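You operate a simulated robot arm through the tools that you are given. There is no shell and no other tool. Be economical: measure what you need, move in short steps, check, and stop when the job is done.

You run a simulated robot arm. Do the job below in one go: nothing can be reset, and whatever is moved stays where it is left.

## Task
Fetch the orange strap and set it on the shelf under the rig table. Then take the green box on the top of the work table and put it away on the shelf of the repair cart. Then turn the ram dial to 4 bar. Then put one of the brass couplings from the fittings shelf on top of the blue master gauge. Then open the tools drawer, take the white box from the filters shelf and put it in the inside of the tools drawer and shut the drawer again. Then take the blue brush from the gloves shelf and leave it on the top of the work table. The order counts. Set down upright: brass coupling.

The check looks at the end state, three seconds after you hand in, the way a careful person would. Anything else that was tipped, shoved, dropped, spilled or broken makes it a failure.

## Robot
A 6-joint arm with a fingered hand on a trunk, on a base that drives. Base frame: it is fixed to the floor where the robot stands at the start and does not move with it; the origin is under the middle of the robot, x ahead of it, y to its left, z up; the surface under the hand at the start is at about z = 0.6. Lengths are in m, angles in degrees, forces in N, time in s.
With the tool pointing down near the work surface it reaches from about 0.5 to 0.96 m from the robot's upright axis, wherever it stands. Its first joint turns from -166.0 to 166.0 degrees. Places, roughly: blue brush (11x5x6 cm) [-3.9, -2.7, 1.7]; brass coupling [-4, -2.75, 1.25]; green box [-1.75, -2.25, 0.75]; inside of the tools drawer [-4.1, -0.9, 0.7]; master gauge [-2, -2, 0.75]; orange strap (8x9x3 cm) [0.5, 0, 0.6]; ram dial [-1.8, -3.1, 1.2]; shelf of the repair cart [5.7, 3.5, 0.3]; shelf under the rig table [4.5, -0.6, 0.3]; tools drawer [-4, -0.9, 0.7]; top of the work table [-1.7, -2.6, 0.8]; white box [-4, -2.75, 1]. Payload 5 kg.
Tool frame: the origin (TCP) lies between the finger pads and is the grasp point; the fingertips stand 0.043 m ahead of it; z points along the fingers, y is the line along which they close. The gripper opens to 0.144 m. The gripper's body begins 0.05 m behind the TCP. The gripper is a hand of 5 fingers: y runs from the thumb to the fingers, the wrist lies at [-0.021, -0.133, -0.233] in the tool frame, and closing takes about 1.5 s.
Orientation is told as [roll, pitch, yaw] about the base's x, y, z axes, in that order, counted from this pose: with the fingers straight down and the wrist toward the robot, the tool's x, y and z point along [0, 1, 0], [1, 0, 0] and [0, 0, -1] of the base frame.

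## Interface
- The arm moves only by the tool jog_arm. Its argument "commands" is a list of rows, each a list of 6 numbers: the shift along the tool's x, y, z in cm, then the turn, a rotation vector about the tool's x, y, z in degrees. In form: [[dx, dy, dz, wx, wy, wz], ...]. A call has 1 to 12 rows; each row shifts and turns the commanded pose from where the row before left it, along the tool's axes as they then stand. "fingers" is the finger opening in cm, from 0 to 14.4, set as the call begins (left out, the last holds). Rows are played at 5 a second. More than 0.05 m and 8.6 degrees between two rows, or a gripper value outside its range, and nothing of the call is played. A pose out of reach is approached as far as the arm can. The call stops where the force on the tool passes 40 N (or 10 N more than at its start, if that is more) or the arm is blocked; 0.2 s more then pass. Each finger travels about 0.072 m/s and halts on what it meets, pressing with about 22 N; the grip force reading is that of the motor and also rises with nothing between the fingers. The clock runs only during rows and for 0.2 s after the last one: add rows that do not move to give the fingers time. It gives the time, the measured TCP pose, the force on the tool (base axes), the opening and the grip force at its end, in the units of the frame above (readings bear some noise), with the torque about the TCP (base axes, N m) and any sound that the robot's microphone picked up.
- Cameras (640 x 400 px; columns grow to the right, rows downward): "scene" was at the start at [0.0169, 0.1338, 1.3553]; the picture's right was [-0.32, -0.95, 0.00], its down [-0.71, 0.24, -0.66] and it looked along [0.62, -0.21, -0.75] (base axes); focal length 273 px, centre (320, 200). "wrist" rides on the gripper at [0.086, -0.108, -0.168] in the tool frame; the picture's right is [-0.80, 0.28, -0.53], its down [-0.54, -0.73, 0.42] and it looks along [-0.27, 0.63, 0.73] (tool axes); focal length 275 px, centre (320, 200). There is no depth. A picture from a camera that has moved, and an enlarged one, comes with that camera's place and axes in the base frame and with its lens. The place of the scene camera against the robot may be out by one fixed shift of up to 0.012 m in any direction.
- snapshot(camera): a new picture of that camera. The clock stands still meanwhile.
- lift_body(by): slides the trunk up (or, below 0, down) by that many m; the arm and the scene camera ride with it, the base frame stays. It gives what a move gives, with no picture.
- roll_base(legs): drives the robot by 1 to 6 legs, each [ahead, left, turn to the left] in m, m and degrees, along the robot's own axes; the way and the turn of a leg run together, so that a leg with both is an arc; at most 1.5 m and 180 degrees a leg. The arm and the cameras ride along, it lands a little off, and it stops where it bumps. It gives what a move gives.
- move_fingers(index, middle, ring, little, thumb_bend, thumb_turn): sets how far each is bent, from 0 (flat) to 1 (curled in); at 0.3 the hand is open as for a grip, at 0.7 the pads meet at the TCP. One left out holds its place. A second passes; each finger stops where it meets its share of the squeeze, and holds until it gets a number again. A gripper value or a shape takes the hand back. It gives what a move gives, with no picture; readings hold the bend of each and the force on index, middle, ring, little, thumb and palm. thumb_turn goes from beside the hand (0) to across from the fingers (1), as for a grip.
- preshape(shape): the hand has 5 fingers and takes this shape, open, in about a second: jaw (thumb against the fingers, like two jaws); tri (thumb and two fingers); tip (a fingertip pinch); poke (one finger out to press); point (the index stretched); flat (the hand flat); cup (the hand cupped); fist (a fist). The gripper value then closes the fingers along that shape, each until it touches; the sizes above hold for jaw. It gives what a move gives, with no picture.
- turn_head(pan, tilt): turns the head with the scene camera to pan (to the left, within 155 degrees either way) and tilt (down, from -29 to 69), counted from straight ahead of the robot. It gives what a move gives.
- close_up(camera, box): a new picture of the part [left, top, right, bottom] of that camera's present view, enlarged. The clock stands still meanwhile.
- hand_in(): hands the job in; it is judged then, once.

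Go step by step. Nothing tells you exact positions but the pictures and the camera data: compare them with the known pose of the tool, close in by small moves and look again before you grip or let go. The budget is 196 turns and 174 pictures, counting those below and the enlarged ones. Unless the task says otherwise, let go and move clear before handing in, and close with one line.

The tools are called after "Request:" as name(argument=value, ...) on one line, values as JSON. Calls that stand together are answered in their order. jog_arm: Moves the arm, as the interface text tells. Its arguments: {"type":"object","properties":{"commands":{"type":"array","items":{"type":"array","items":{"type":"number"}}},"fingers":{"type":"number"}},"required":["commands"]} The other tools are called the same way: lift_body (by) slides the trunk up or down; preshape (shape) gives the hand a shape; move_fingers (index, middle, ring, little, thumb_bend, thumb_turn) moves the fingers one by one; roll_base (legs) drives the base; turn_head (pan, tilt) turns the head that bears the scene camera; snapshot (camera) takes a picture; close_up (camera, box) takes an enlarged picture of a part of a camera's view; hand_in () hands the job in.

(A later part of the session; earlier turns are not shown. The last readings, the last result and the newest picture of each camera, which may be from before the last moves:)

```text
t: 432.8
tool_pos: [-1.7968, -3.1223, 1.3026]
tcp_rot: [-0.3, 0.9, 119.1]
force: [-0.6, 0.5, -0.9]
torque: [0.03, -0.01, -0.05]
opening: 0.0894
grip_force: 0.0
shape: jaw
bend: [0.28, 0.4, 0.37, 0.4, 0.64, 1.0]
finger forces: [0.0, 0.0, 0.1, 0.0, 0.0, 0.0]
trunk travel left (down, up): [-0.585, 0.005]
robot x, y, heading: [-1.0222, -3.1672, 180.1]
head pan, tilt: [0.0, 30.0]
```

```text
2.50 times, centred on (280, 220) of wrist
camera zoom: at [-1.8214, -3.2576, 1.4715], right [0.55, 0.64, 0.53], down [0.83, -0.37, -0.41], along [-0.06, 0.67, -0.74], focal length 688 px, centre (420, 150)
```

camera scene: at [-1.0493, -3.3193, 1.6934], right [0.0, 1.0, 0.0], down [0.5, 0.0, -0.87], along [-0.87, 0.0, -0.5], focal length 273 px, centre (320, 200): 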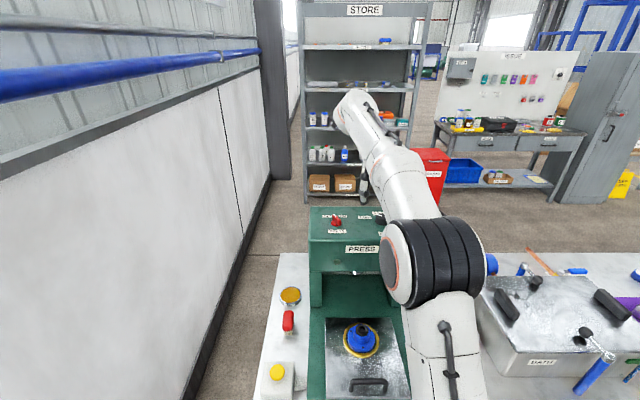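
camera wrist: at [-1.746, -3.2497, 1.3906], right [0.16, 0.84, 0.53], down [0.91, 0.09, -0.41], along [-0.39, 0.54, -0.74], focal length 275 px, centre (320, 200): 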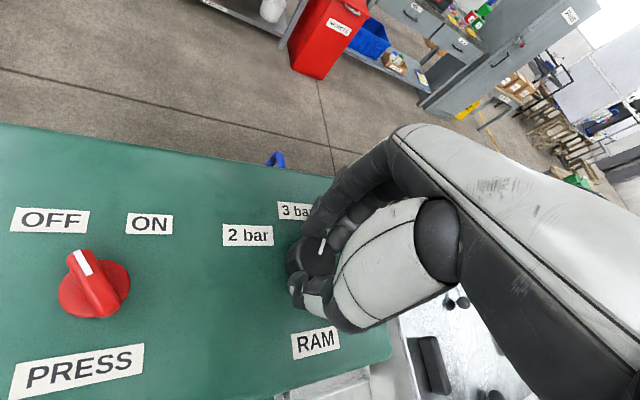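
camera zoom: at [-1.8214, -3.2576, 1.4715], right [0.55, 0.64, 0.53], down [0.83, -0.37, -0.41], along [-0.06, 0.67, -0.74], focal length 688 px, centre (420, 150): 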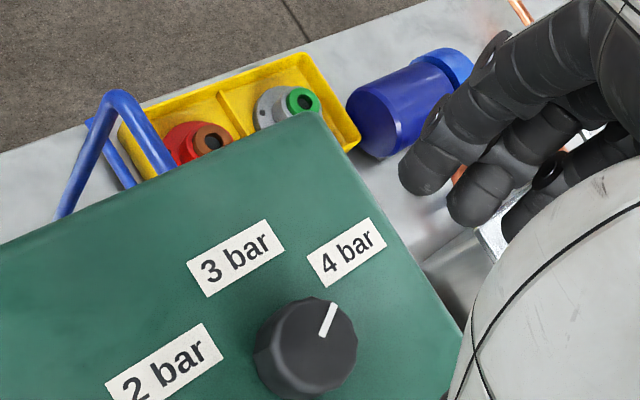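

The pointer now aims at "4 bar" (~60° right). Next the fittings shelf on the STORE rack behind the tables; I must find a way around, so back off and survey from the north side.

Request:
roll_base(legs=[[-0.6, 0, 0]])

Request:
jog_arm(commands=[[0, 0, 0, 0, 0, -8], [0, 0, 0, 0, 0, -8], [0, 0, 0, 0, 0, -8], [0, 0, 0, 0, 0, -8], [0, 0, 0, 0, 0, -8], [0, 0, 0, 0, 0, -8], [0, 0, 0, 0, 0, -8], [0, -4, 0, 0, 0, -4], [0, -4, 0, 0, 0, 0], [0, -4, 0, 0, 0, 0], [0, -3, 0, 0, 0, 0], [0, 0, 0, 0, 0, 0]])

Request:
roll_base(legs=[[0, -1.5, 0], [0, -1.5, 0], [0, -1.5, 0], [0, -0.5, 0]])

Request:
turn_head(pan=10, tilt=28)

Request:
snapshot(camera="scene")

```text
t: 436.1
tool_pos: [-1.2013, -3.1309, 1.3032]
tcp_rot: [-0.4, 1.0, 120.0]
force: [0.2, 0.6, 0.4]
torque: [0.01, 0.03, 0.03]
opening: 0.0898
grip_force: 0.1
shape: jaw
bend: [0.28, 0.4, 0.37, 0.4, 0.64, 1.0]
finger forces: [0.0, 0.0, 0.0, 0.0, 0.0, 0.1]
trunk travel left (down, up): [-0.585, 0.005]
robot x, y, heading: [-0.4239, -3.1649, -179.4]
head pan, tilt: [0.0, 30.0]
```

```text
t: 438.7
tool_pos: [-1.0514, -3.1327, 1.3043]
tcp_rot: [0.7, 0.7, -180.0]
force: [-0.6, -0.5, -0.2]
torque: [0.0, 0.01, 0.0]
opening: 0.09
grip_force: 0.1
shape: jaw
bend: [0.28, 0.4, 0.37, 0.4, 0.64, 1.0]
finger forces: [0.0, 0.1, 0.0, 0.1, 0.0, 0.1]
trunk travel left (down, up): [-0.585, 0.005]
robot x, y, heading: [-0.4265, -3.1642, -179.6]
head pan, tilt: [0.0, 30.0]
```

```text
t: 462.8
tool_pos: [-1.2654, 1.8412, 1.3057]
tcp_rot: [0.6, 0.8, -176.9]
force: [-0.2, -0.1, 0.0]
torque: [0.01, 0.01, -0.01]
opening: 0.09
grip_force: 0.1
shape: jaw
bend: [0.28, 0.4, 0.37, 0.4, 0.64, 1.0]
finger forces: [0.0, 0.0, 0.0, 0.0, 0.1, 0.0]
trunk travel left (down, up): [-0.585, 0.005]
robot x, y, heading: [-0.6372, 1.8457, -176.5]
head pan, tilt: [0.0, 30.0]
```

```text
t: 463.5
tool_pos: [-1.2655, 1.8396, 1.305]
tcp_rot: [0.7, 0.8, -177.0]
force: [-0.5, -0.4, 0.4]
torque: [0.0, -0.02, 0.04]
opening: 0.0896
grip_force: 0.0
shape: jaw
bend: [0.28, 0.4, 0.37, 0.4, 0.64, 1.0]
finger forces: [0.0, 0.0, 0.1, 0.0, 0.1, 0.1]
trunk travel left (down, up): [-0.585, 0.005]
robot x, y, heading: [-0.6386, 1.8439, -176.2]
head pan, tilt: [10.0, 28.0]
```

```text
56 pictures are left
camera scene: at [-0.6548, 1.6716, 1.6965], right [-0.24, 0.97, 0.0], down [0.46, 0.11, -0.88], along [-0.86, -0.21, -0.47], focal length 273 px, centre (320, 200)
```

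scene: 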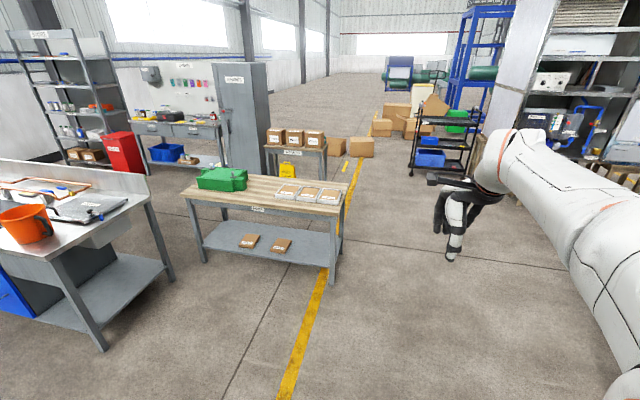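

There's an aisle behind the wooden bench (x≈-3.55) leading to the STORE rack. I'll go around the bench's right end, turn left and drive down the aisle.

Request:
roll_base(legs=[[0, 0, -3.8], [1.45, 0, 0], [1.45, 0, 0], [0, 0, 90], [1.0, 0, 0]])

Request:
turn_head(pan=0, tilt=35)

Request:
snapshot(camera="scene")

```text
t: 486.5
tool_pos: [-3.5604, 0.246, 1.3051]
tcp_rot: [0.7, 0.7, -89.9]
force: [-0.3, 0.1, -0.3]
torque: [-0.02, -0.03, 0.01]
opening: 0.0898
grip_force: 0.1
shape: jaw
bend: [0.28, 0.4, 0.37, 0.4, 0.64, 1.0]
finger forces: [0.1, 0.1, 0.0, 0.0, 0.0, 0.0]
trunk travel left (down, up): [-0.585, 0.005]
robot x, y, heading: [-3.5351, 0.8772, -89.3]
head pan, tilt: [10.0, 28.0]
```

```text
t: 487.2
tool_pos: [-3.5607, 0.2468, 1.3062]
tcp_rot: [0.7, 0.8, -89.9]
force: [0.9, -0.1, 0.0]
torque: [-0.01, -0.01, 0.01]
opening: 0.0895
grip_force: 0.1
shape: jaw
bend: [0.28, 0.4, 0.37, 0.4, 0.64, 1.0]
finger forces: [0.0, 0.1, 0.0, 0.1, 0.1, 0.0]
trunk travel left (down, up): [-0.585, 0.005]
robot x, y, heading: [-3.5284, 0.8728, -89.1]
head pan, tilt: [0.0, 35.0]
```

```text
55 pictures are left
camera scene: at [-3.3717, 0.8497, 1.6856], right [-1.0, -0.01, 0.0], down [-0.01, 0.57, -0.82], along [0.01, -0.82, -0.57], focal length 273 px, centre (320, 200)
```

scene: 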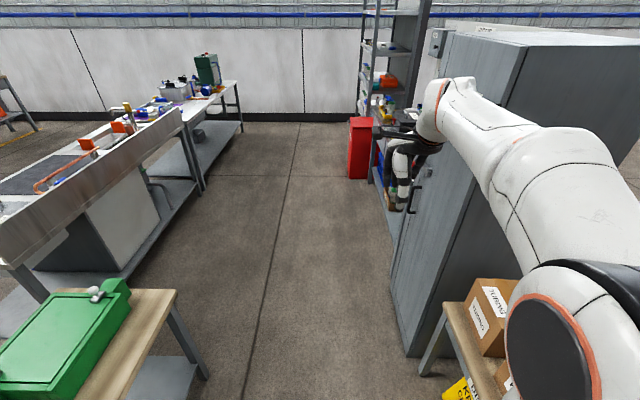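

The aisle is free between the bench (x>-2.8) and the grey cabinet (x<-3.92). Shift left, go down the aisle and turn to face the STORE rack.

Request:
roll_base(legs=[[0, 0.27, -0.9], [1.4, 0, 0], [1.0, 0.1, 0], [0.75, 0.35, 0], [0, 0, -90]])

Request:
turn_head(pan=15, tilt=10)

Request:
snapshot(camera="scene")

```text
t: 508.4
tool_pos: [-3.4938, -2.2425, 1.3058]
tcp_rot: [0.6, 0.8, 176.8]
force: [-1.0, 0.6, 0.2]
torque: [-0.02, 0.0, 0.01]
opening: 0.0899
grip_force: 0.1
shape: jaw
bend: [0.28, 0.4, 0.37, 0.4, 0.64, 1.0]
finger forces: [0.0, 0.0, 0.0, 0.0, 0.0, 0.0]
trunk travel left (down, up): [-0.585, 0.005]
robot x, y, heading: [-2.8711, -2.3086, 177.6]
head pan, tilt: [0.0, 35.0]
```

```text
t: 509.3
tool_pos: [-3.4933, -2.2428, 1.3053]
tcp_rot: [0.8, 0.8, 176.9]
force: [0.2, -0.3, 0.1]
torque: [0.01, 0.01, -0.01]
opening: 0.0896
grip_force: 0.1
shape: jaw
bend: [0.28, 0.4, 0.37, 0.4, 0.64, 1.0]
finger forces: [0.1, 0.0, 0.0, 0.1, 0.0, 0.0]
trunk travel left (down, up): [-0.585, 0.005]
robot x, y, heading: [-2.8671, -2.3059, 177.6]
head pan, tilt: [15.0, 10.0]
```

```text
54 pictures are left
camera scene: at [-2.9046, -2.4836, 1.7256], right [-0.22, 0.98, 0.0], down [0.17, 0.04, -0.98], along [-0.96, -0.21, -0.17], focal length 273 px, centre (320, 200)
```

scene: 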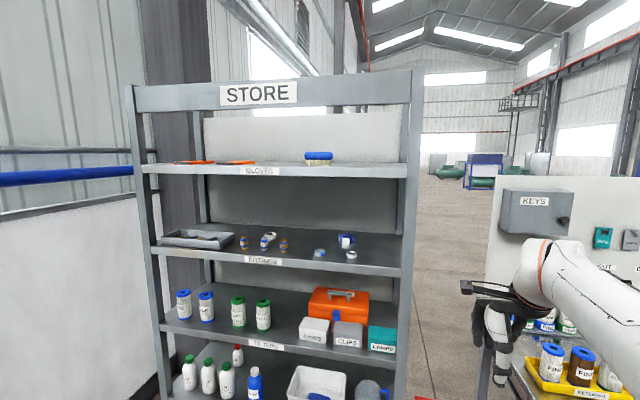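

Request:
close_up(camera="scene", box=[150, 210, 410, 370])

Request:
close_up(camera="scene", box=[225, 222, 305, 272])

```text
2.46 times, centred on (280, 290) of scene
camera zoom: at [-2.9046, -2.4836, 1.7256], right [-0.22, 0.98, 0.0], down [0.17, 0.04, -0.98], along [-0.96, -0.21, -0.17], focal length 672 px, centre (418, -22)
```

zoom: 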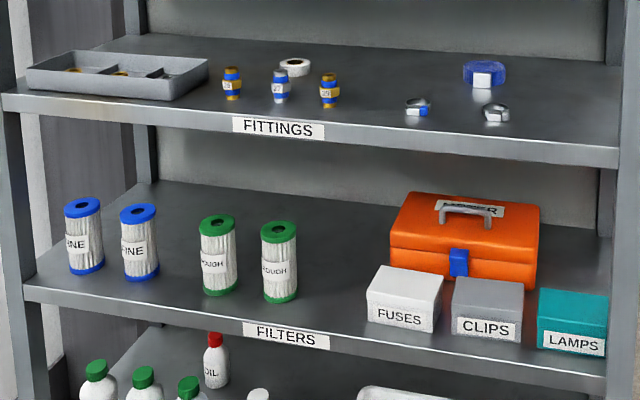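

```text
8.00 times, centred on (265, 247) of scene
camera zoom: at [-2.9046, -2.4836, 1.7256], right [-0.22, 0.98, 0.0], down [0.17, 0.04, -0.98], along [-0.96, -0.21, -0.17], focal length 2185 px, centre (760, -176)
```

zoom: 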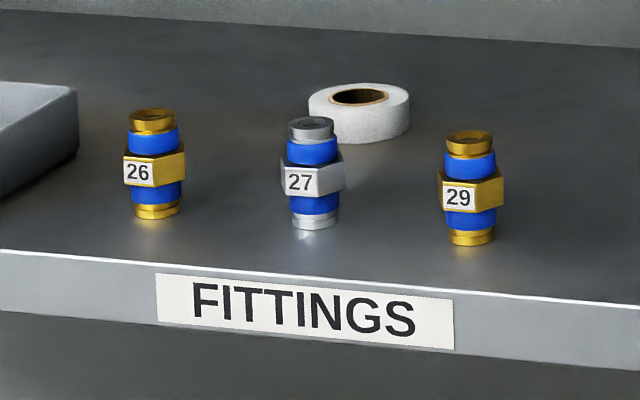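

Brass couplings are #26 and #29 on the FITTINGS shelf (27 is steel); the white box is FUSES on the FILTERS shelf; the brush is on the top GLOVES shelf. I'll go for #29: position the base and look with the wrist camera.

Request:
roll_base(legs=[[0, 0, 2.4], [0.2, 0.62, 0]])

Request:
jog_arm(commands=[[0, 0, -4, 0, 0, 0], [0, 0, -4, 0, 0, 0], [0, 0, 0, 0, 0, 0]], fingers=10)

Request:
snapshot(camera="wrist")

Request:
snapshot(camera="scene")

```text
t: 513.3
tool_pos: [-3.696, -2.8823, 1.3064]
tcp_rot: [0.7, 0.8, 179.2]
force: [-0.9, -0.3, 0.0]
torque: [0.04, -0.04, -0.01]
opening: 0.09
grip_force: 0.1
shape: jaw
bend: [0.28, 0.4, 0.37, 0.4, 0.64, 1.0]
finger forces: [0.0, 0.0, 0.1, 0.1, 0.1, 0.0]
trunk travel left (down, up): [-0.585, 0.005]
robot x, y, heading: [-3.0735, -2.9194, 179.7]
head pan, tilt: [15.0, 10.0]
```

```text
t: 514.1
tool_pos: [-3.6992, -2.8798, 1.3868]
tcp_rot: [0.7, 0.8, 179.2]
force: [-0.3, 0.4, -0.5]
torque: [0.0, 0.02, 0.02]
opening: 0.0994
grip_force: 0.1
shape: jaw
bend: [0.27, 0.38, 0.35, 0.35, 0.6, 0.99]
finger forces: [0.0, 0.0, 0.1, 0.0, 0.0, 0.0]
trunk travel left (down, up): [-0.585, 0.005]
robot x, y, heading: [-3.0689, -2.9206, 180.0]
head pan, tilt: [15.0, 10.0]
```

```text
51 pictures are left
camera wrist: at [-3.5938, -2.9648, 1.5555], right [-0.28, 0.81, 0.52], down [0.74, 0.53, -0.42], along [-0.61, 0.27, -0.74], focal length 275 px, centre (320, 200)
```

wrist: 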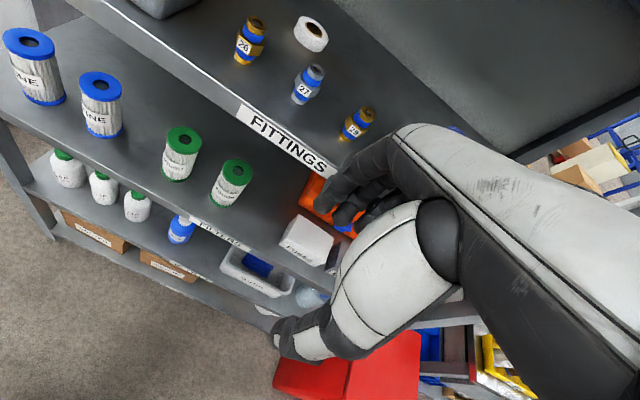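

```text
50 pictures are left
camera scene: at [-3.0978, -3.0984, 1.7257], right [-0.26, 0.97, 0.0], down [0.17, 0.04, -0.98], along [-0.95, -0.25, -0.17], focal length 273 px, centre (320, 200)
```

scene: 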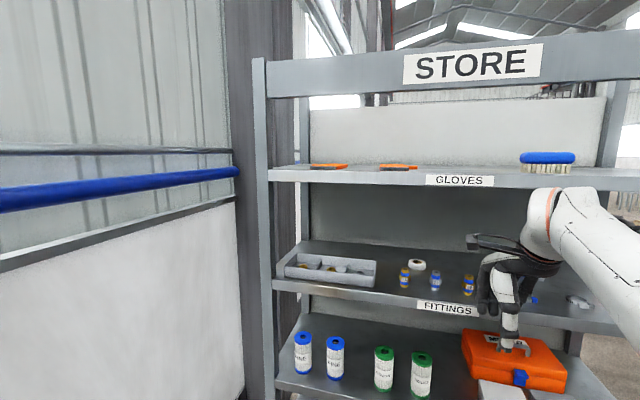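

All three views agree: #29 stands at (-3.93, -2.869), shelf z≈1.312, top ≈1.37, next shelf's underside ≈1.63. I'll pitch −15° and raise, move in above it, then check.

Request:
jog_arm(commands=[[-1.0, 0, -2.2, -7, -0.7, 0], [0, 0, -2.2, -7.5, 0, 0], [0, 0, 0, 0, 0, 0]], fingers=8)

Request:
roll_base(legs=[[0.12, 0, 0]])

Request:
jog_arm(commands=[[0, 2.9, 0.78, 0, 0, 0], [0, 2.9, 0.78, 0, 0, 0], [0, 0, 0, 0, 0, 0]])

Request:
snapshot(camera="wrist")

Request:
snapshot(camera="scene")

```text
t: 514.9
tool_pos: [-3.6963, -2.8685, 1.4294]
tcp_rot: [-0.1, -13.9, 179.2]
force: [0.6, 0.9, -0.7]
torque: [0.02, 0.03, 0.0]
opening: 0.0807
grip_force: 0.0
shape: jaw
bend: [0.74, 0.42, 0.39, 0.41, 0.67, 1.0]
finger forces: [0.0, 0.1, 0.1, 0.0, 0.0, 0.0]
trunk travel left (down, up): [-0.585, 0.005]
robot x, y, heading: [-3.0698, -2.9217, 179.9]
head pan, tilt: [15.0, 10.0]
```

```text
t: 516.2
tool_pos: [-3.8172, -2.8685, 1.4284]
tcp_rot: [0.0, -13.7, 179.2]
force: [-0.6, 0.3, 0.0]
torque: [0.0, -0.05, 0.05]
opening: 0.0805
grip_force: 0.0
shape: jaw
bend: [0.74, 0.42, 0.39, 0.41, 0.67, 1.0]
finger forces: [0.0, 0.1, 0.0, 0.1, 0.0, 0.0]
trunk travel left (down, up): [-0.585, 0.005]
robot x, y, heading: [-3.1945, -2.9216, 179.9]
head pan, tilt: [15.0, 10.0]
```

```text
t: 517.0
tool_pos: [-3.8744, -2.8668, 1.4274]
tcp_rot: [-0.1, -13.6, 179.2]
force: [0.0, -0.4, -0.4]
torque: [0.01, -0.03, 0.02]
opening: 0.0804
grip_force: 0.0
shape: jaw
bend: [0.74, 0.42, 0.39, 0.41, 0.67, 1.0]
finger forces: [0.0, 0.0, 0.1, 0.1, 0.1, 0.0]
trunk travel left (down, up): [-0.585, 0.005]
robot x, y, heading: [-3.1936, -2.9194, 179.8]
head pan, tilt: [15.0, 10.0]
```

```text
49 pictures are left
camera wrist: at [-3.7324, -2.9546, 1.5645], right [-0.14, 0.8, 0.59], down [0.61, 0.53, -0.58], along [-0.78, 0.28, -0.56], focal length 275 px, centre (320, 200)
```

wrist: 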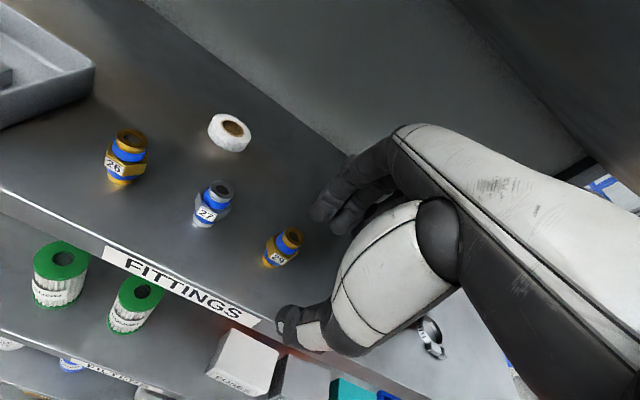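

```text
48 pictures are left
camera scene: at [-3.2176, -3.0983, 1.7257], right [-0.26, 0.97, 0.0], down [0.17, 0.04, -0.98], along [-0.95, -0.25, -0.17], focal length 273 px, centre (320, 200)
```

scene: 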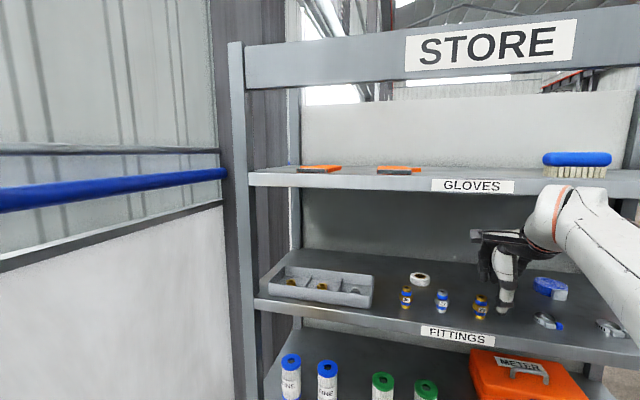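

Confirmed at (-3.925, -2.870). Move forward over it and go down.

Request:
jog_arm(commands=[[0.3, 2.1, 0.5, 0, 0, 0], [0, 2.1, 0.5, 0, 0, 0], [0, -0.35, 1.5, 0, 0, 0], [0, -0.35, 1.5, 0, 0, 0], [0, -0.35, 1.3, 0, 0, 0], [0, 0, 0, 0, 0, 0]])

Request:
snapshot(camera="wrist")

Request:
close_up(camera="scene", box=[400, 210, 560, 330])

```text
t: 518.4
tool_pos: [-3.9191, -2.8704, 1.3831]
tcp_rot: [0.0, -13.7, 179.1]
force: [0.3, -0.3, -0.1]
torque: [0.0, -0.02, -0.01]
opening: 0.0803
grip_force: 0.1
shape: jaw
bend: [0.74, 0.42, 0.39, 0.41, 0.67, 1.0]
finger forces: [0.0, 0.0, 0.0, 0.1, 0.1, 0.1]
trunk travel left (down, up): [-0.585, 0.005]
robot x, y, heading: [-3.1888, -2.9201, 179.8]
head pan, tilt: [15.0, 10.0]
```

```text
47 pictures are left
camera wrist: at [-3.7759, -2.9586, 1.5206], right [-0.14, 0.8, 0.59], down [0.61, 0.53, -0.58], along [-0.78, 0.28, -0.56], focal length 275 px, centre (320, 200)
```

wrist: 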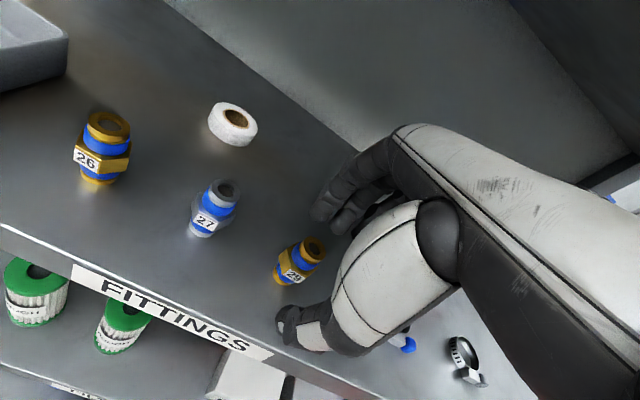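

```text
3.33 times, centred on (480, 270) of scene
camera zoom: at [-3.2179, -3.0983, 1.7257], right [-0.26, 0.97, 0.0], down [0.17, 0.04, -0.98], along [-0.95, -0.25, -0.17], focal length 910 px, centre (-213, -33)
```

zoom: 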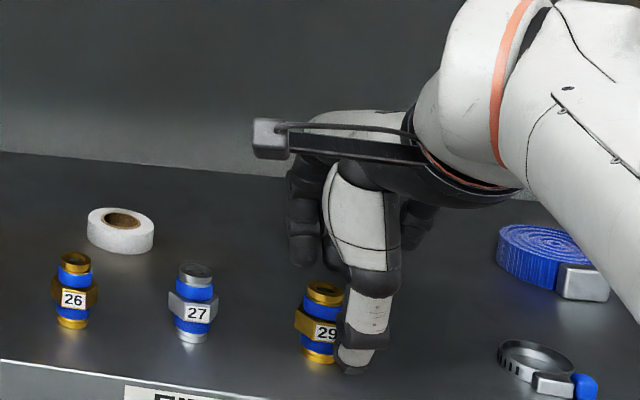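

Nearly centred; shift 5 mm toward −y and 6 mm lower, then close gently.

Request:
jog_arm(commands=[[0.5, -0.1, 0.6, 0, 0, 0], [0, 0, 0, 0, 0, 0]])

Request:
jog_arm(commands=[[0, 0, 0, 0, 0, 0], [0, 0, 0, 0, 0, 0], [0, 0, 0, 0, 0, 0], [0, 0, 0, 0, 0, 0], [0, 0, 0, 0, 0, 0], [0, 0, 0, 0, 0, 0], [0, 0, 0, 0, 0, 0], [0, 0, 0, 0, 0, 0]], fingers=0)

Request:
snapshot(camera="wrist")

Request:
close_up(camera="scene", box=[440, 230, 540, 320])

```text
t: 519.0
tool_pos: [-3.9207, -2.8769, 1.3778]
tcp_rot: [0.0, -13.7, 179.1]
force: [1.0, -0.7, -0.2]
torque: [-0.01, 0.01, 0.02]
opening: 0.0807
grip_force: 0.1
shape: jaw
bend: [0.74, 0.42, 0.39, 0.41, 0.67, 1.0]
finger forces: [0.1, 0.0, 0.0, 0.0, 0.1, 0.0]
trunk travel left (down, up): [-0.585, 0.005]
robot x, y, heading: [-3.1887, -2.9229, 180.0]
head pan, tilt: [15.0, 10.0]
```

```text
t: 520.8
tool_pos: [-3.9199, -2.8763, 1.3774]
tcp_rot: [0.0, -13.7, 179.2]
force: [0.7, -0.2, 0.1]
torque: [-0.01, 0.02, -0.03]
opening: 0.0162
grip_force: 21.3
shape: jaw
bend: [0.72, 0.6, 0.67, 0.66, 0.74, 1.0]
finger forces: [10.5, 5.8, 0.0, 0.0, 17.0, 0.0]
trunk travel left (down, up): [-0.585, 0.005]
robot x, y, heading: [-3.188, -2.9186, 180.0]
head pan, tilt: [15.0, 10.0]
```

```text
45 pictures are left
camera wrist: at [-3.7767, -2.964, 1.5139], right [-0.14, 0.8, 0.59], down [0.61, 0.53, -0.58], along [-0.78, 0.28, -0.56], focal length 275 px, centre (320, 200)
```

wrist: 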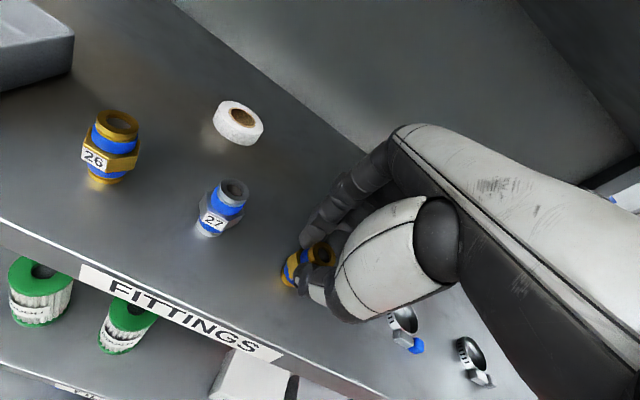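

```text
4.44 times, centred on (490, 275) of scene
camera zoom: at [-3.218, -3.0983, 1.7257], right [-0.26, 0.97, 0.0], down [0.17, 0.04, -0.98], along [-0.95, -0.25, -0.17], focal length 1214 px, centre (-436, -133)
```

zoom: 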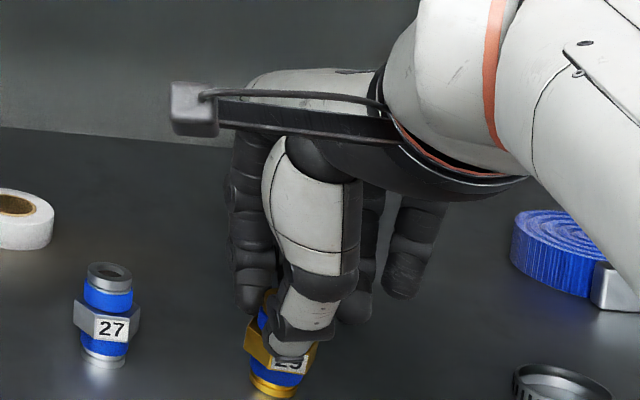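

Gripped, though the coupling leans a bit. I'll lift it a few cm and inspect the tilt.

Request:
jog_arm(commands=[[0, 0.3, -1.3, 0, 0, 0], [0, 0.3, -1.3, 0, 0, 0], [0, 0.3, -1.3, 0, 0, 0], [0, 0, 0, 0, 0, 0]])

Request:
close_up(camera="scene", box=[440, 220, 540, 310])

Request:
close_up(camera="wrist", box=[260, 210, 380, 320])

```text
t: 521.8
tool_pos: [-3.9186, -2.8749, 1.4168]
tcp_rot: [0.0, -13.7, 179.2]
force: [-0.4, -0.3, -0.5]
torque: [0.04, -0.03, -0.01]
opening: 0.0161
grip_force: 22.0
shape: jaw
bend: [0.72, 0.6, 0.67, 0.66, 0.74, 1.0]
finger forces: [10.6, 5.8, 0.0, 0.1, 17.1, 0.0]
trunk travel left (down, up): [-0.585, 0.005]
robot x, y, heading: [-3.1895, -2.9219, 180.0]
head pan, tilt: [15.0, 10.0]
```

```text
4.44 times, centred on (490, 265) of scene
camera zoom: at [-3.218, -3.0983, 1.7257], right [-0.26, 0.97, 0.0], down [0.17, 0.04, -0.98], along [-0.95, -0.25, -0.17], focal length 1214 px, centre (-436, -89)
```

zoom: 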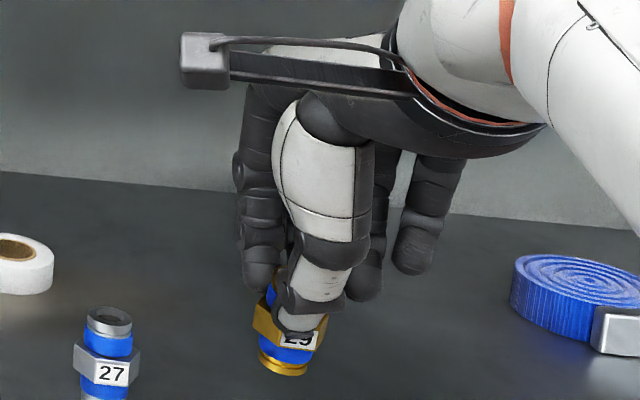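

```text
3.64 times, centred on (320, 265) of wrist
camera zoom: at [-3.7761, -2.9633, 1.5551], right [-0.14, 0.8, 0.59], down [0.61, 0.53, -0.58], along [-0.78, 0.28, -0.56], focal length 1001 px, centre (320, -36)
```

zoom: 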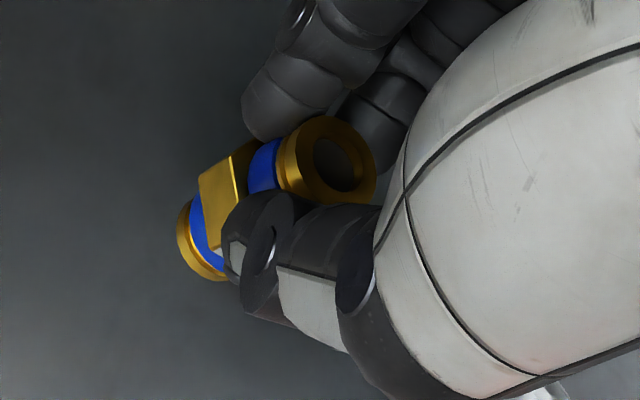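

The coupling is held near upright (≤9° lean). I'll back out, strafe to behind the master gauge and turn to face the work table's rear.

Request:
roll_base(legs=[[-0.35, 0, 0], [0, -0.93, 0], [0, 0, 180]])

Request:
turn_head(pan=0, tilt=45)

Request:
snapshot(camera="scene")

Request:
snapshot(camera="wrist")

```text
t: 535.8
tool_pos: [-2.1175, -2.0275, 1.4171]
tcp_rot: [-0.1, -13.7, 0.7]
force: [0.0, 0.0, -0.9]
torque: [-0.01, 0.02, 0.01]
opening: 0.0159
grip_force: 21.6
shape: jaw
bend: [0.72, 0.61, 0.67, 0.66, 0.74, 1.0]
finger forces: [10.6, 5.3, 0.0, 0.0, 15.2, 0.1]
trunk travel left (down, up): [-0.585, 0.005]
robot x, y, heading: [-2.85, -2.0004, 1.7]
head pan, tilt: [15.0, 10.0]
```

```text
t: 536.8
tool_pos: [-2.1168, -2.0278, 1.4177]
tcp_rot: [0.0, -13.7, 0.7]
force: [-0.5, -0.3, -0.7]
torque: [-0.01, 0.02, -0.01]
opening: 0.016
grip_force: 22.4
shape: jaw
bend: [0.72, 0.61, 0.67, 0.66, 0.74, 1.0]
finger forces: [10.6, 5.4, 0.0, 0.0, 15.3, 0.0]
trunk travel left (down, up): [-0.585, 0.005]
robot x, y, heading: [-2.8452, -2.0017, 1.2]
head pan, tilt: [0.0, 45.0]
```

```text
41 pictures are left
camera scene: at [-2.8271, -1.8422, 1.6708], right [0.03, -1.0, 0.0], down [-0.71, -0.02, -0.71], along [0.71, 0.02, -0.71], focal length 273 px, centre (320, 200)
```

scene: 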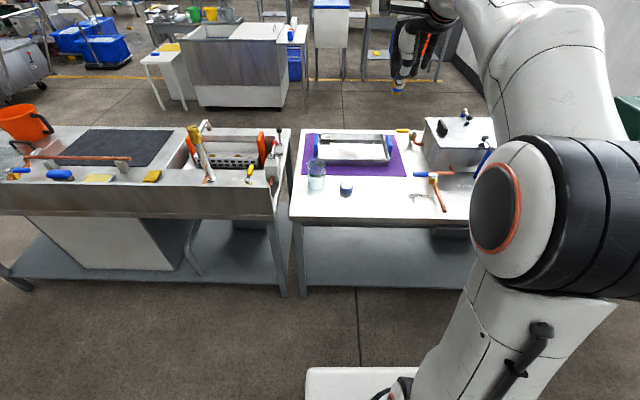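

```text
40 pictures are left
camera wrist: at [-2.2643, -1.9431, 1.5551], right [0.16, -0.79, 0.59], down [-0.6, -0.55, -0.58], along [0.79, -0.26, -0.56], focal length 275 px, centre (320, 200)
```

wrist: 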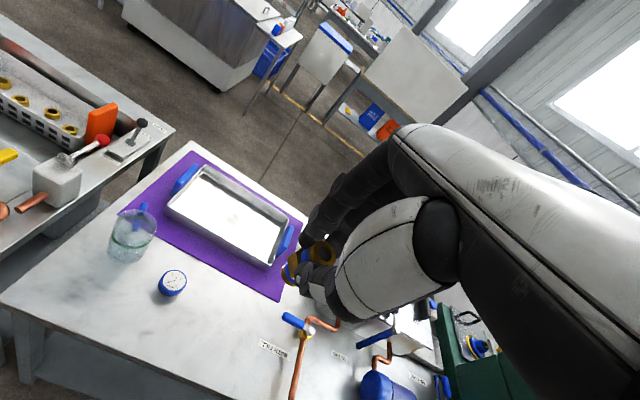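

The gauge top is at (-1.898, -1.943), z≈0.83 (two views agree). Drive closer and bring the coupling down above it.

Request:
roll_base(legs=[[0, 0, -1.3], [0.2, 0.095, 0]])

Request:
jog_arm(commands=[[0, -1, 4.4, 0, 0, 0], [0, -1, 4.4, 0, 0, 0], [0, -1, 4.4, 0, 0, 0], [0, -1, 4.4, 0, 0, 0], [0, -1, 4.4, 0, 0, 0], [0, -1, 4.4, 0, 0, 0], [0, -1, 4.4, 0, 0, 0], [0, -1, 4.4, 0, 0, 0], [0, 0, 2.5, 4, 0, 0], [0, 0, 0, 0, 0, 0]])

Request:
snapshot(camera="wrist")

Request:
close_up(camera="scene", box=[280, 90, 420, 220])

```text
t: 538.9
tool_pos: [-1.915, -1.9484, 1.4174]
tcp_rot: [0.0, -13.6, -0.5]
force: [1.2, 0.4, 0.2]
torque: [-0.01, 0.06, -0.02]
opening: 0.0159
grip_force: 22.0
shape: jaw
bend: [0.72, 0.61, 0.67, 0.66, 0.74, 1.0]
finger forces: [10.5, 5.4, 0.0, 0.0, 15.4, 0.0]
trunk travel left (down, up): [-0.585, 0.005]
robot x, y, heading: [-2.642, -1.9033, 0.3]
head pan, tilt: [0.0, 45.0]
```

```text
t: 541.1
tool_pos: [-1.9054, -1.9489, 1.0346]
tcp_rot: [0.0, -9.6, -0.5]
force: [-0.5, -0.1, -0.6]
torque: [0.01, 0.03, 0.03]
opening: 0.0156
grip_force: 22.1
shape: jaw
bend: [0.72, 0.61, 0.67, 0.66, 0.74, 1.0]
finger forces: [10.6, 6.1, 0.1, 0.0, 15.9, 0.0]
trunk travel left (down, up): [-0.585, 0.005]
robot x, y, heading: [-2.6459, -1.9077, 0.5]
head pan, tilt: [0.0, 45.0]
```

```text
39 pictures are left
camera wrist: at [-2.0404, -1.8611, 1.1808], right [0.18, -0.8, 0.57], down [-0.65, -0.54, -0.54], along [0.74, -0.27, -0.62], focal length 275 px, centre (320, 200)
```

wrist: 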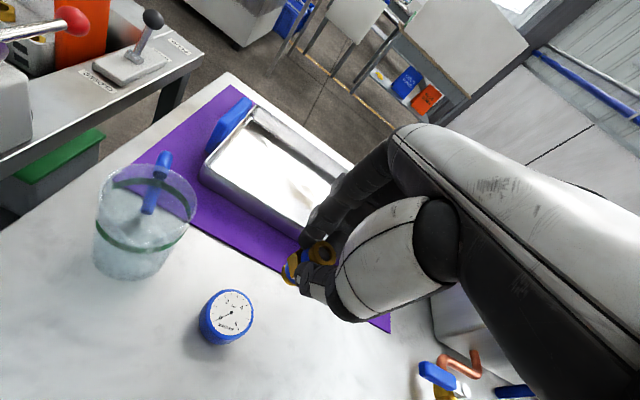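

```text
3.08 times, centred on (350, 155) of scene
camera zoom: at [-2.6212, -1.7475, 1.6708], right [0.0, -1.0, 0.0], down [-0.71, 0.0, -0.71], along [0.71, 0.0, -0.71], focal length 840 px, centre (228, 338)
```

zoom: 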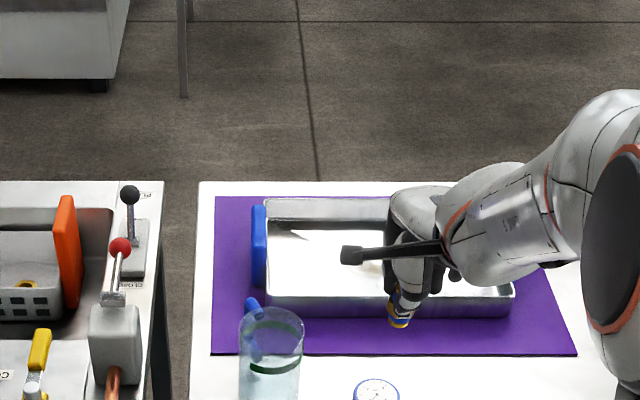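

Gauge face refined: (-1.898, -1.940, z 0.83). Adjust and descend to ~2 cm above.

Request:
jog_arm(commands=[[1.0, -0.9, 4, 0, 0, 0], [0.1, -0.7, 4, 0, 0, 0], [0, -0.6, 3.7, 0, 0, 0], [0, 0, 0, 0, 0, 0]])

Request:
snapshot(camera="wrist")

Request:
close_up(camera="scene", box=[330, 160, 420, 230])

```text
t: 542.1
tool_pos: [-1.9077, -1.9401, 0.9144]
tcp_rot: [0.0, -9.5, -0.7]
force: [-0.1, 1.0, -1.5]
torque: [0.0, 0.03, 0.01]
opening: 0.0157
grip_force: 21.7
shape: jaw
bend: [0.72, 0.61, 0.67, 0.66, 0.74, 1.0]
finger forces: [10.6, 6.1, 0.1, 0.1, 15.9, 0.1]
trunk travel left (down, up): [-0.585, 0.005]
robot x, y, heading: [-2.6463, -1.9027, 0.2]
head pan, tilt: [0.0, 45.0]
```

```text
37 pictures are left
camera wrist: at [-2.0414, -1.8517, 1.0607], right [0.18, -0.8, 0.57], down [-0.65, -0.54, -0.54], along [0.74, -0.27, -0.62], focal length 275 px, centre (320, 200)
```

wrist: 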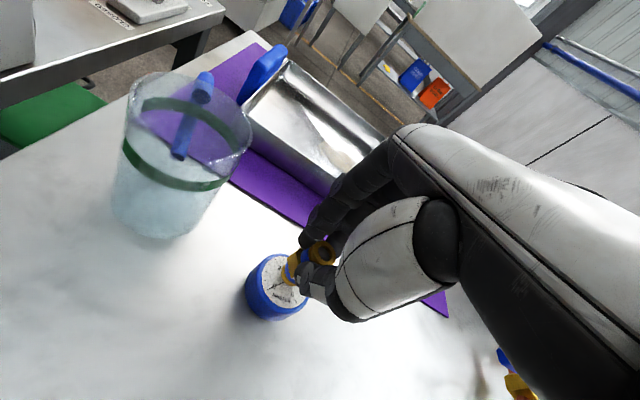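

```text
5.71 times, centred on (375, 195) of scene
camera zoom: at [-2.621, -1.7473, 1.6707], right [0.0, -1.0, 0.0], down [-0.71, 0.0, -0.71], along [0.71, 0.0, -0.71], focal length 1561 px, centre (6, 229)
```

zoom: 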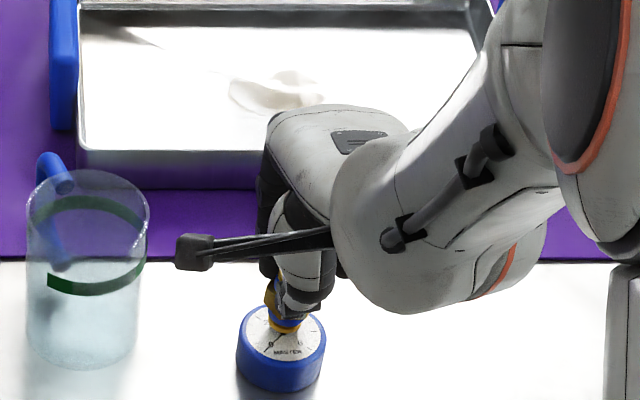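

Well aligned; nudge 5 mm forward and lower in small steps until contact.

Request:
jog_arm(commands=[[-0.1, 0.4, 0.8, 0, 0, 0], [0, -0.1, 0.5, 0, 0, 0], [0, 0, 0, 0, 0, 0]])

Request:
jog_arm(commands=[[0, 0, 0.3, 0, 0, 0], [0, 0, 0, 0, 0, 0]])

Request:
jog_arm(commands=[[0, 0, 0.3, 0, 0, 0], [0, 0, 0, 0, 0, 0]])

Request:
close_up(camera="scene", box=[350, 190, 390, 225])

Request:
close_up(camera="wrist", box=[220, 210, 360, 330])

```text
t: 542.9
tool_pos: [-1.901, -1.9395, 0.9053]
tcp_rot: [0.0, -10.2, -0.5]
force: [0.1, 0.0, 21.9]
torque: [-0.06, -0.21, 0.02]
opening: 0.0167
grip_force: 21.7
shape: jaw
bend: [0.72, 0.6, 0.67, 0.66, 0.75, 1.0]
finger forces: [19.0, 11.9, 0.0, 0.0, 23.6, 0.1]
trunk travel left (down, up): [-0.585, 0.005]
robot x, y, heading: [-2.6475, -1.9074, -0.0]
head pan, tilt: [0.0, 45.0]
```

```text
t: 543.4
tool_pos: [-1.8959, -1.9387, 0.905]
tcp_rot: [0.1, -10.6, -0.6]
force: [0.2, -0.7, 12.9]
torque: [0.0, -0.08, 0.04]
opening: 0.017
grip_force: 22.4
shape: jaw
bend: [0.72, 0.6, 0.67, 0.66, 0.75, 1.0]
finger forces: [16.9, 10.0, 0.0, 0.0, 22.5, 0.0]
trunk travel left (down, up): [-0.585, 0.005]
robot x, y, heading: [-2.6426, -1.9063, 0.6]
head pan, tilt: [0.0, 45.0]
stopped in row 2: the force on the tool passed its limit at 42 N (the readings are from after the stop); the commanded pose is now the measured one
```

```text
t: 544.0
tool_pos: [-1.8959, -1.9395, 0.9046]
tcp_rot: [0.0, -10.8, -0.8]
force: [0.6, 1.1, 35.3]
torque: [0.03, -0.64, 0.0]
opening: 0.0173
grip_force: 22.1
shape: jaw
bend: [0.72, 0.6, 0.67, 0.66, 0.76, 1.0]
finger forces: [33.4, 13.7, 0.0, 0.0, 25.3, 0.0]
trunk travel left (down, up): [-0.585, 0.005]
robot x, y, heading: [-2.6464, -1.9062, 0.1]
head pan, tilt: [0.0, 45.0]
```

```text
11.43 times, centred on (370, 208) of scene
camera zoom: at [-2.6246, -1.7472, 1.6711], right [0.0, -1.0, 0.0], down [-0.71, 0.0, -0.71], along [0.71, 0.0, -0.71], focal length 3122 px, centre (-251, 114)
```

zoom: 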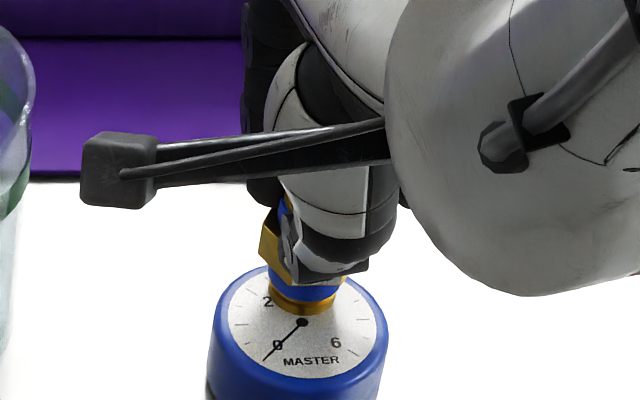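

```text
3.33 times, centred on (290, 270) of wrist
camera zoom: at [-2.0336, -1.8516, 1.0495], right [0.17, -0.8, 0.58], down [-0.64, -0.53, -0.55], along [0.75, -0.28, -0.6], focal length 918 px, centre (420, -33)
```

zoom: 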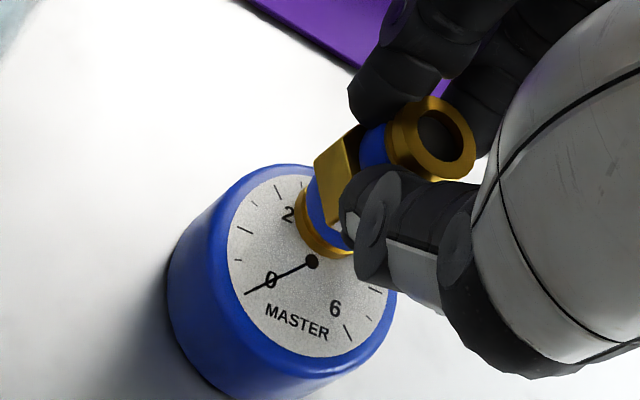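

The base touches down ~1.5 cm beyond the gauge centre. Lift 8 mm, move back 1.4 cm, and lower again.

Request:
jog_arm(commands=[[0, 0.1, -1.0, 0, 0, 0], [0, -1.37, -0.25, 0, 0, 0], [0, 0, 0, 0, 0, 0]])

Request:
close_up(camera="scene", box=[350, 190, 390, 225])

```text
t: 544.8
tool_pos: [-1.914, -1.9386, 0.9074]
tcp_rot: [0.0, -9.8, -0.5]
force: [-0.5, -0.1, -1.2]
torque: [-0.01, 0.0, -0.01]
opening: 0.0165
grip_force: 21.8
shape: jaw
bend: [0.72, 0.6, 0.67, 0.66, 0.75, 1.0]
finger forces: [12.8, 7.9, 0.0, 0.0, 18.3, 0.0]
trunk travel left (down, up): [-0.585, 0.005]
robot x, y, heading: [-2.6449, -1.9067, 0.2]
head pan, tilt: [0.0, 45.0]
```

```text
11.43 times, centred on (370, 208) of scene
camera zoom: at [-2.6213, -1.7475, 1.6705], right [0.0, -1.0, 0.0], down [-0.71, 0.0, -0.71], along [0.71, 0.0, -0.71], focal length 3122 px, centre (-251, 114)
```

zoom: 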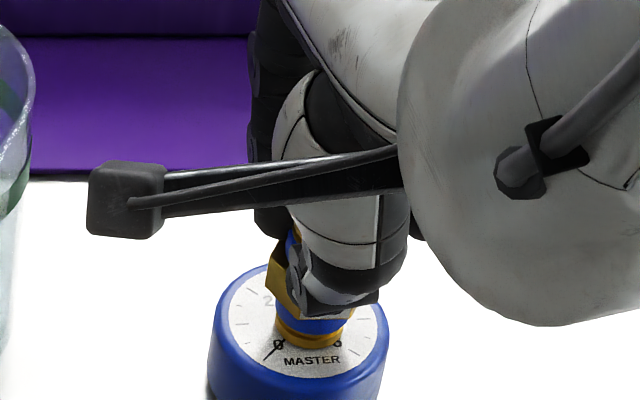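

Now centred. Lower onto the face.

Request:
jog_arm(commands=[[0.3, 0, 0.2, 0, 0, 0], [0, 0, 0, 0, 0, 0]])

Request:
jog_arm(commands=[[0, 0, 0.2, 0, 0, 0], [0, 0, 0, 0, 0, 0]])

Request:
close_up(camera="wrist", box=[220, 210, 360, 330])

```text
t: 545.4
tool_pos: [-1.9124, -1.9368, 0.908]
tcp_rot: [0.1, -10.2, -0.7]
force: [-0.5, -0.5, -1.0]
torque: [-0.01, 0.02, -0.03]
opening: 0.0164
grip_force: 22.0
shape: jaw
bend: [0.72, 0.6, 0.67, 0.66, 0.75, 1.0]
finger forces: [12.8, 8.0, 0.1, 0.1, 18.3, 0.0]
trunk travel left (down, up): [-0.585, 0.005]
robot x, y, heading: [-2.647, -1.908, 0.1]
head pan, tilt: [0.0, 45.0]
```

```text
t: 546.0
tool_pos: [-1.9111, -1.9343, 0.9058]
tcp_rot: [0.0, -10.2, -0.6]
force: [0.4, 0.2, 0.6]
torque: [-0.03, 0.03, -0.01]
opening: 0.0165
grip_force: 21.7
shape: jaw
bend: [0.72, 0.6, 0.67, 0.66, 0.75, 1.0]
finger forces: [12.9, 8.6, 0.0, 0.0, 19.3, 0.1]
trunk travel left (down, up): [-0.585, 0.005]
robot x, y, heading: [-2.6434, -1.9055, -0.0]
head pan, tilt: [0.0, 45.0]
```

```text
3.33 times, centred on (290, 270) of wrist
camera zoom: at [-2.0471, -1.8481, 1.0518], right [0.18, -0.8, 0.57], down [-0.65, -0.53, -0.55], along [0.74, -0.27, -0.61], focal length 918 px, centre (420, -33)
```

zoom: 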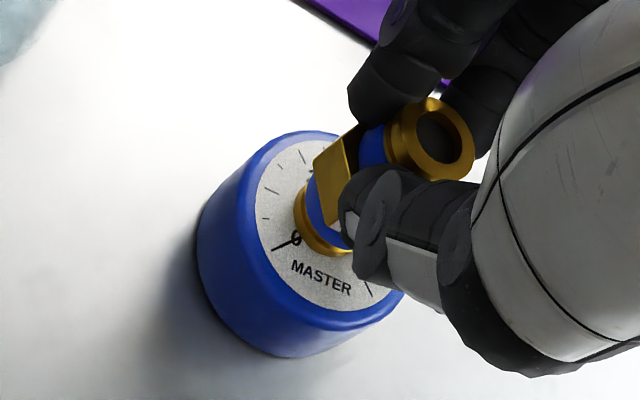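

Upright within ~4° and centred, just touching. Seat it and open slowly.

Request:
jog_arm(commands=[[0, 0, 0.2, 0, 0, 0], [0, 0, 0, 0, 0, 0]])

Request:
jog_arm(commands=[[0, 0, 0, 0, 0, 0], [0, 0, 0, 0, 0, 0], [0, 0, 0, 0, 0, 0]], fingers=4)

Request:
jog_arm(commands=[[0, 0, 0, 0, 0, 0], [0, 0, 0, 0, 0, 0], [0, 0, 0, 0, 0, 0], [0, 0, 0, 0, 0, 0]], fingers=8)

Request:
snapshot(camera="wrist")

```text
t: 546.6
tool_pos: [-1.9105, -1.9357, 0.9053]
tcp_rot: [0.2, -10.3, -0.6]
force: [-0.7, 1.9, 10.7]
torque: [-0.02, -0.07, 0.0]
opening: 0.0165
grip_force: 22.1
shape: jaw
bend: [0.72, 0.6, 0.67, 0.66, 0.75, 1.0]
finger forces: [15.6, 11.0, 0.1, 0.0, 22.1, 0.1]
trunk travel left (down, up): [-0.585, 0.005]
robot x, y, heading: [-2.6434, -1.9056, 0.3]
head pan, tilt: [0.0, 45.0]
```

```text
t: 547.4
tool_pos: [-1.9123, -1.9359, 0.9032]
tcp_rot: [0.1, -10.1, -0.7]
force: [-0.2, 0.0, -0.3]
torque: [0.01, 0.01, 0.0]
opening: 0.04
grip_force: 0.0
shape: jaw
bend: [0.74, 0.55, 0.53, 0.49, 0.74, 1.0]
finger forces: [0.0, 0.0, 0.0, 0.0, 0.0, 0.0]
trunk travel left (down, up): [-0.585, 0.005]
robot x, y, heading: [-2.6434, -1.906, -0.0]
head pan, tilt: [0.0, 45.0]
```

```text
t: 548.4
tool_pos: [-1.9095, -1.9359, 0.9028]
tcp_rot: [0.0, -10.1, -0.6]
force: [-0.1, 0.0, -0.2]
torque: [-0.01, -0.05, 0.0]
opening: 0.0797
grip_force: 0.2
shape: jaw
bend: [0.74, 0.43, 0.4, 0.4, 0.68, 1.0]
finger forces: [0.0, 0.0, 0.1, 0.1, 0.0, 0.0]
trunk travel left (down, up): [-0.585, 0.005]
robot x, y, heading: [-2.6453, -1.904, 0.3]
head pan, tilt: [0.0, 45.0]
```

```text
31 pictures are left
camera wrist: at [-2.0468, -1.8486, 1.0498], right [0.18, -0.8, 0.57], down [-0.65, -0.53, -0.55], along [0.74, -0.27, -0.61], focal length 275 px, centre (320, 200)
```

wrist: 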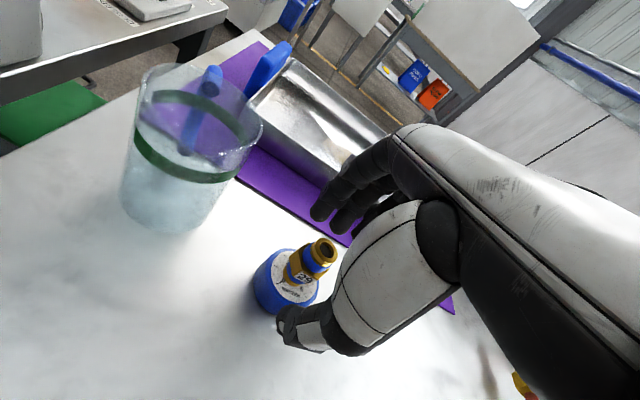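

The coupling stands upright on the gauge. Raise straight up, back away, turn around and go to the tools drawer bench.

Request:
jog_arm(commands=[[0, 0.7, -3.9, 0, 0, 0], [0, 0.7, -3.9, 0, 0, 0], [0, 0.7, -3.9, 0, 0, 0], [0, 0.7, -3.9, 0, 0, 0], [0, 0.5, -3.9, 0, 0, 0], [0, 0, -3.9, 0, 0, 0], [0, 0, -3.9, 5, 0, 0], [0, 0, -3.9, 5, 0, 0], [0, 0, 0, 0, 0, 0]])

Request:
roll_base(legs=[[-0.25, 0, 0], [0, 0, 180], [0, -1.0, 0]])

Request:
turn_head(pan=0, tilt=45)

Request:
snapshot(camera="scene")

```text
t: 550.4
tool_pos: [-1.9309, -1.937, 1.2171]
tcp_rot: [0.0, -0.1, -0.7]
force: [0.0, 0.2, 0.2]
torque: [0.0, -0.01, 0.0]
opening: 0.0796
grip_force: 0.0
shape: jaw
bend: [0.74, 0.43, 0.4, 0.4, 0.68, 1.0]
finger forces: [0.1, 0.0, 0.0, 0.0, 0.1, 0.0]
trunk travel left (down, up): [-0.585, 0.005]
robot x, y, heading: [-2.6425, -1.9054, 0.3]
head pan, tilt: [0.0, 45.0]
```

```text
t: 564.4
tool_pos: [-3.5928, -0.8484, 1.2166]
tcp_rot: [0.2, -0.2, 178.2]
force: [0.7, -0.5, 0.0]
torque: [0.01, -0.04, 0.02]
opening: 0.0798
grip_force: 0.1
shape: jaw
bend: [0.74, 0.43, 0.4, 0.4, 0.68, 1.0]
finger forces: [0.0, 0.0, 0.1, 0.0, 0.0, 0.0]
trunk travel left (down, up): [-0.585, 0.005]
robot x, y, heading: [-2.8761, -0.8985, 179.2]
head pan, tilt: [0.0, 45.0]
```

```text
t: 565.0
tool_pos: [-3.5927, -0.8472, 1.2166]
tcp_rot: [0.1, -0.2, 178.1]
force: [0.8, -0.5, 0.0]
torque: [-0.01, 0.03, 0.0]
opening: 0.0799
grip_force: 0.0
shape: jaw
bend: [0.74, 0.43, 0.4, 0.4, 0.68, 1.0]
finger forces: [0.0, 0.1, 0.0, 0.1, 0.1, 0.1]
trunk travel left (down, up): [-0.585, 0.005]
robot x, y, heading: [-2.8781, -0.8964, 179.1]
head pan, tilt: [0.0, 45.0]
```

```text
30 pictures are left
camera scene: at [-2.9002, -1.0474, 1.6707], right [0.02, 1.0, 0.0], down [0.71, -0.01, -0.71], along [-0.71, 0.01, -0.71], focal length 273 px, centre (320, 200)
```

scene: 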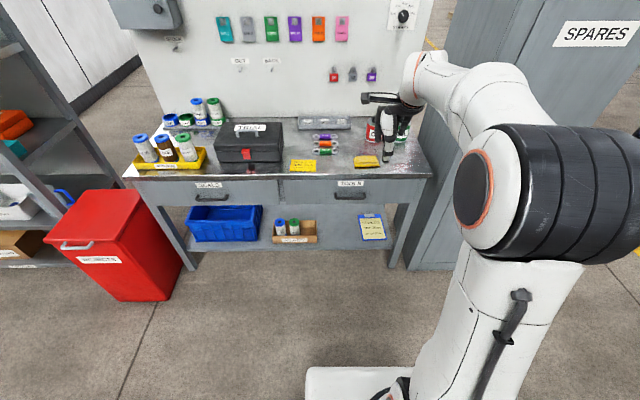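

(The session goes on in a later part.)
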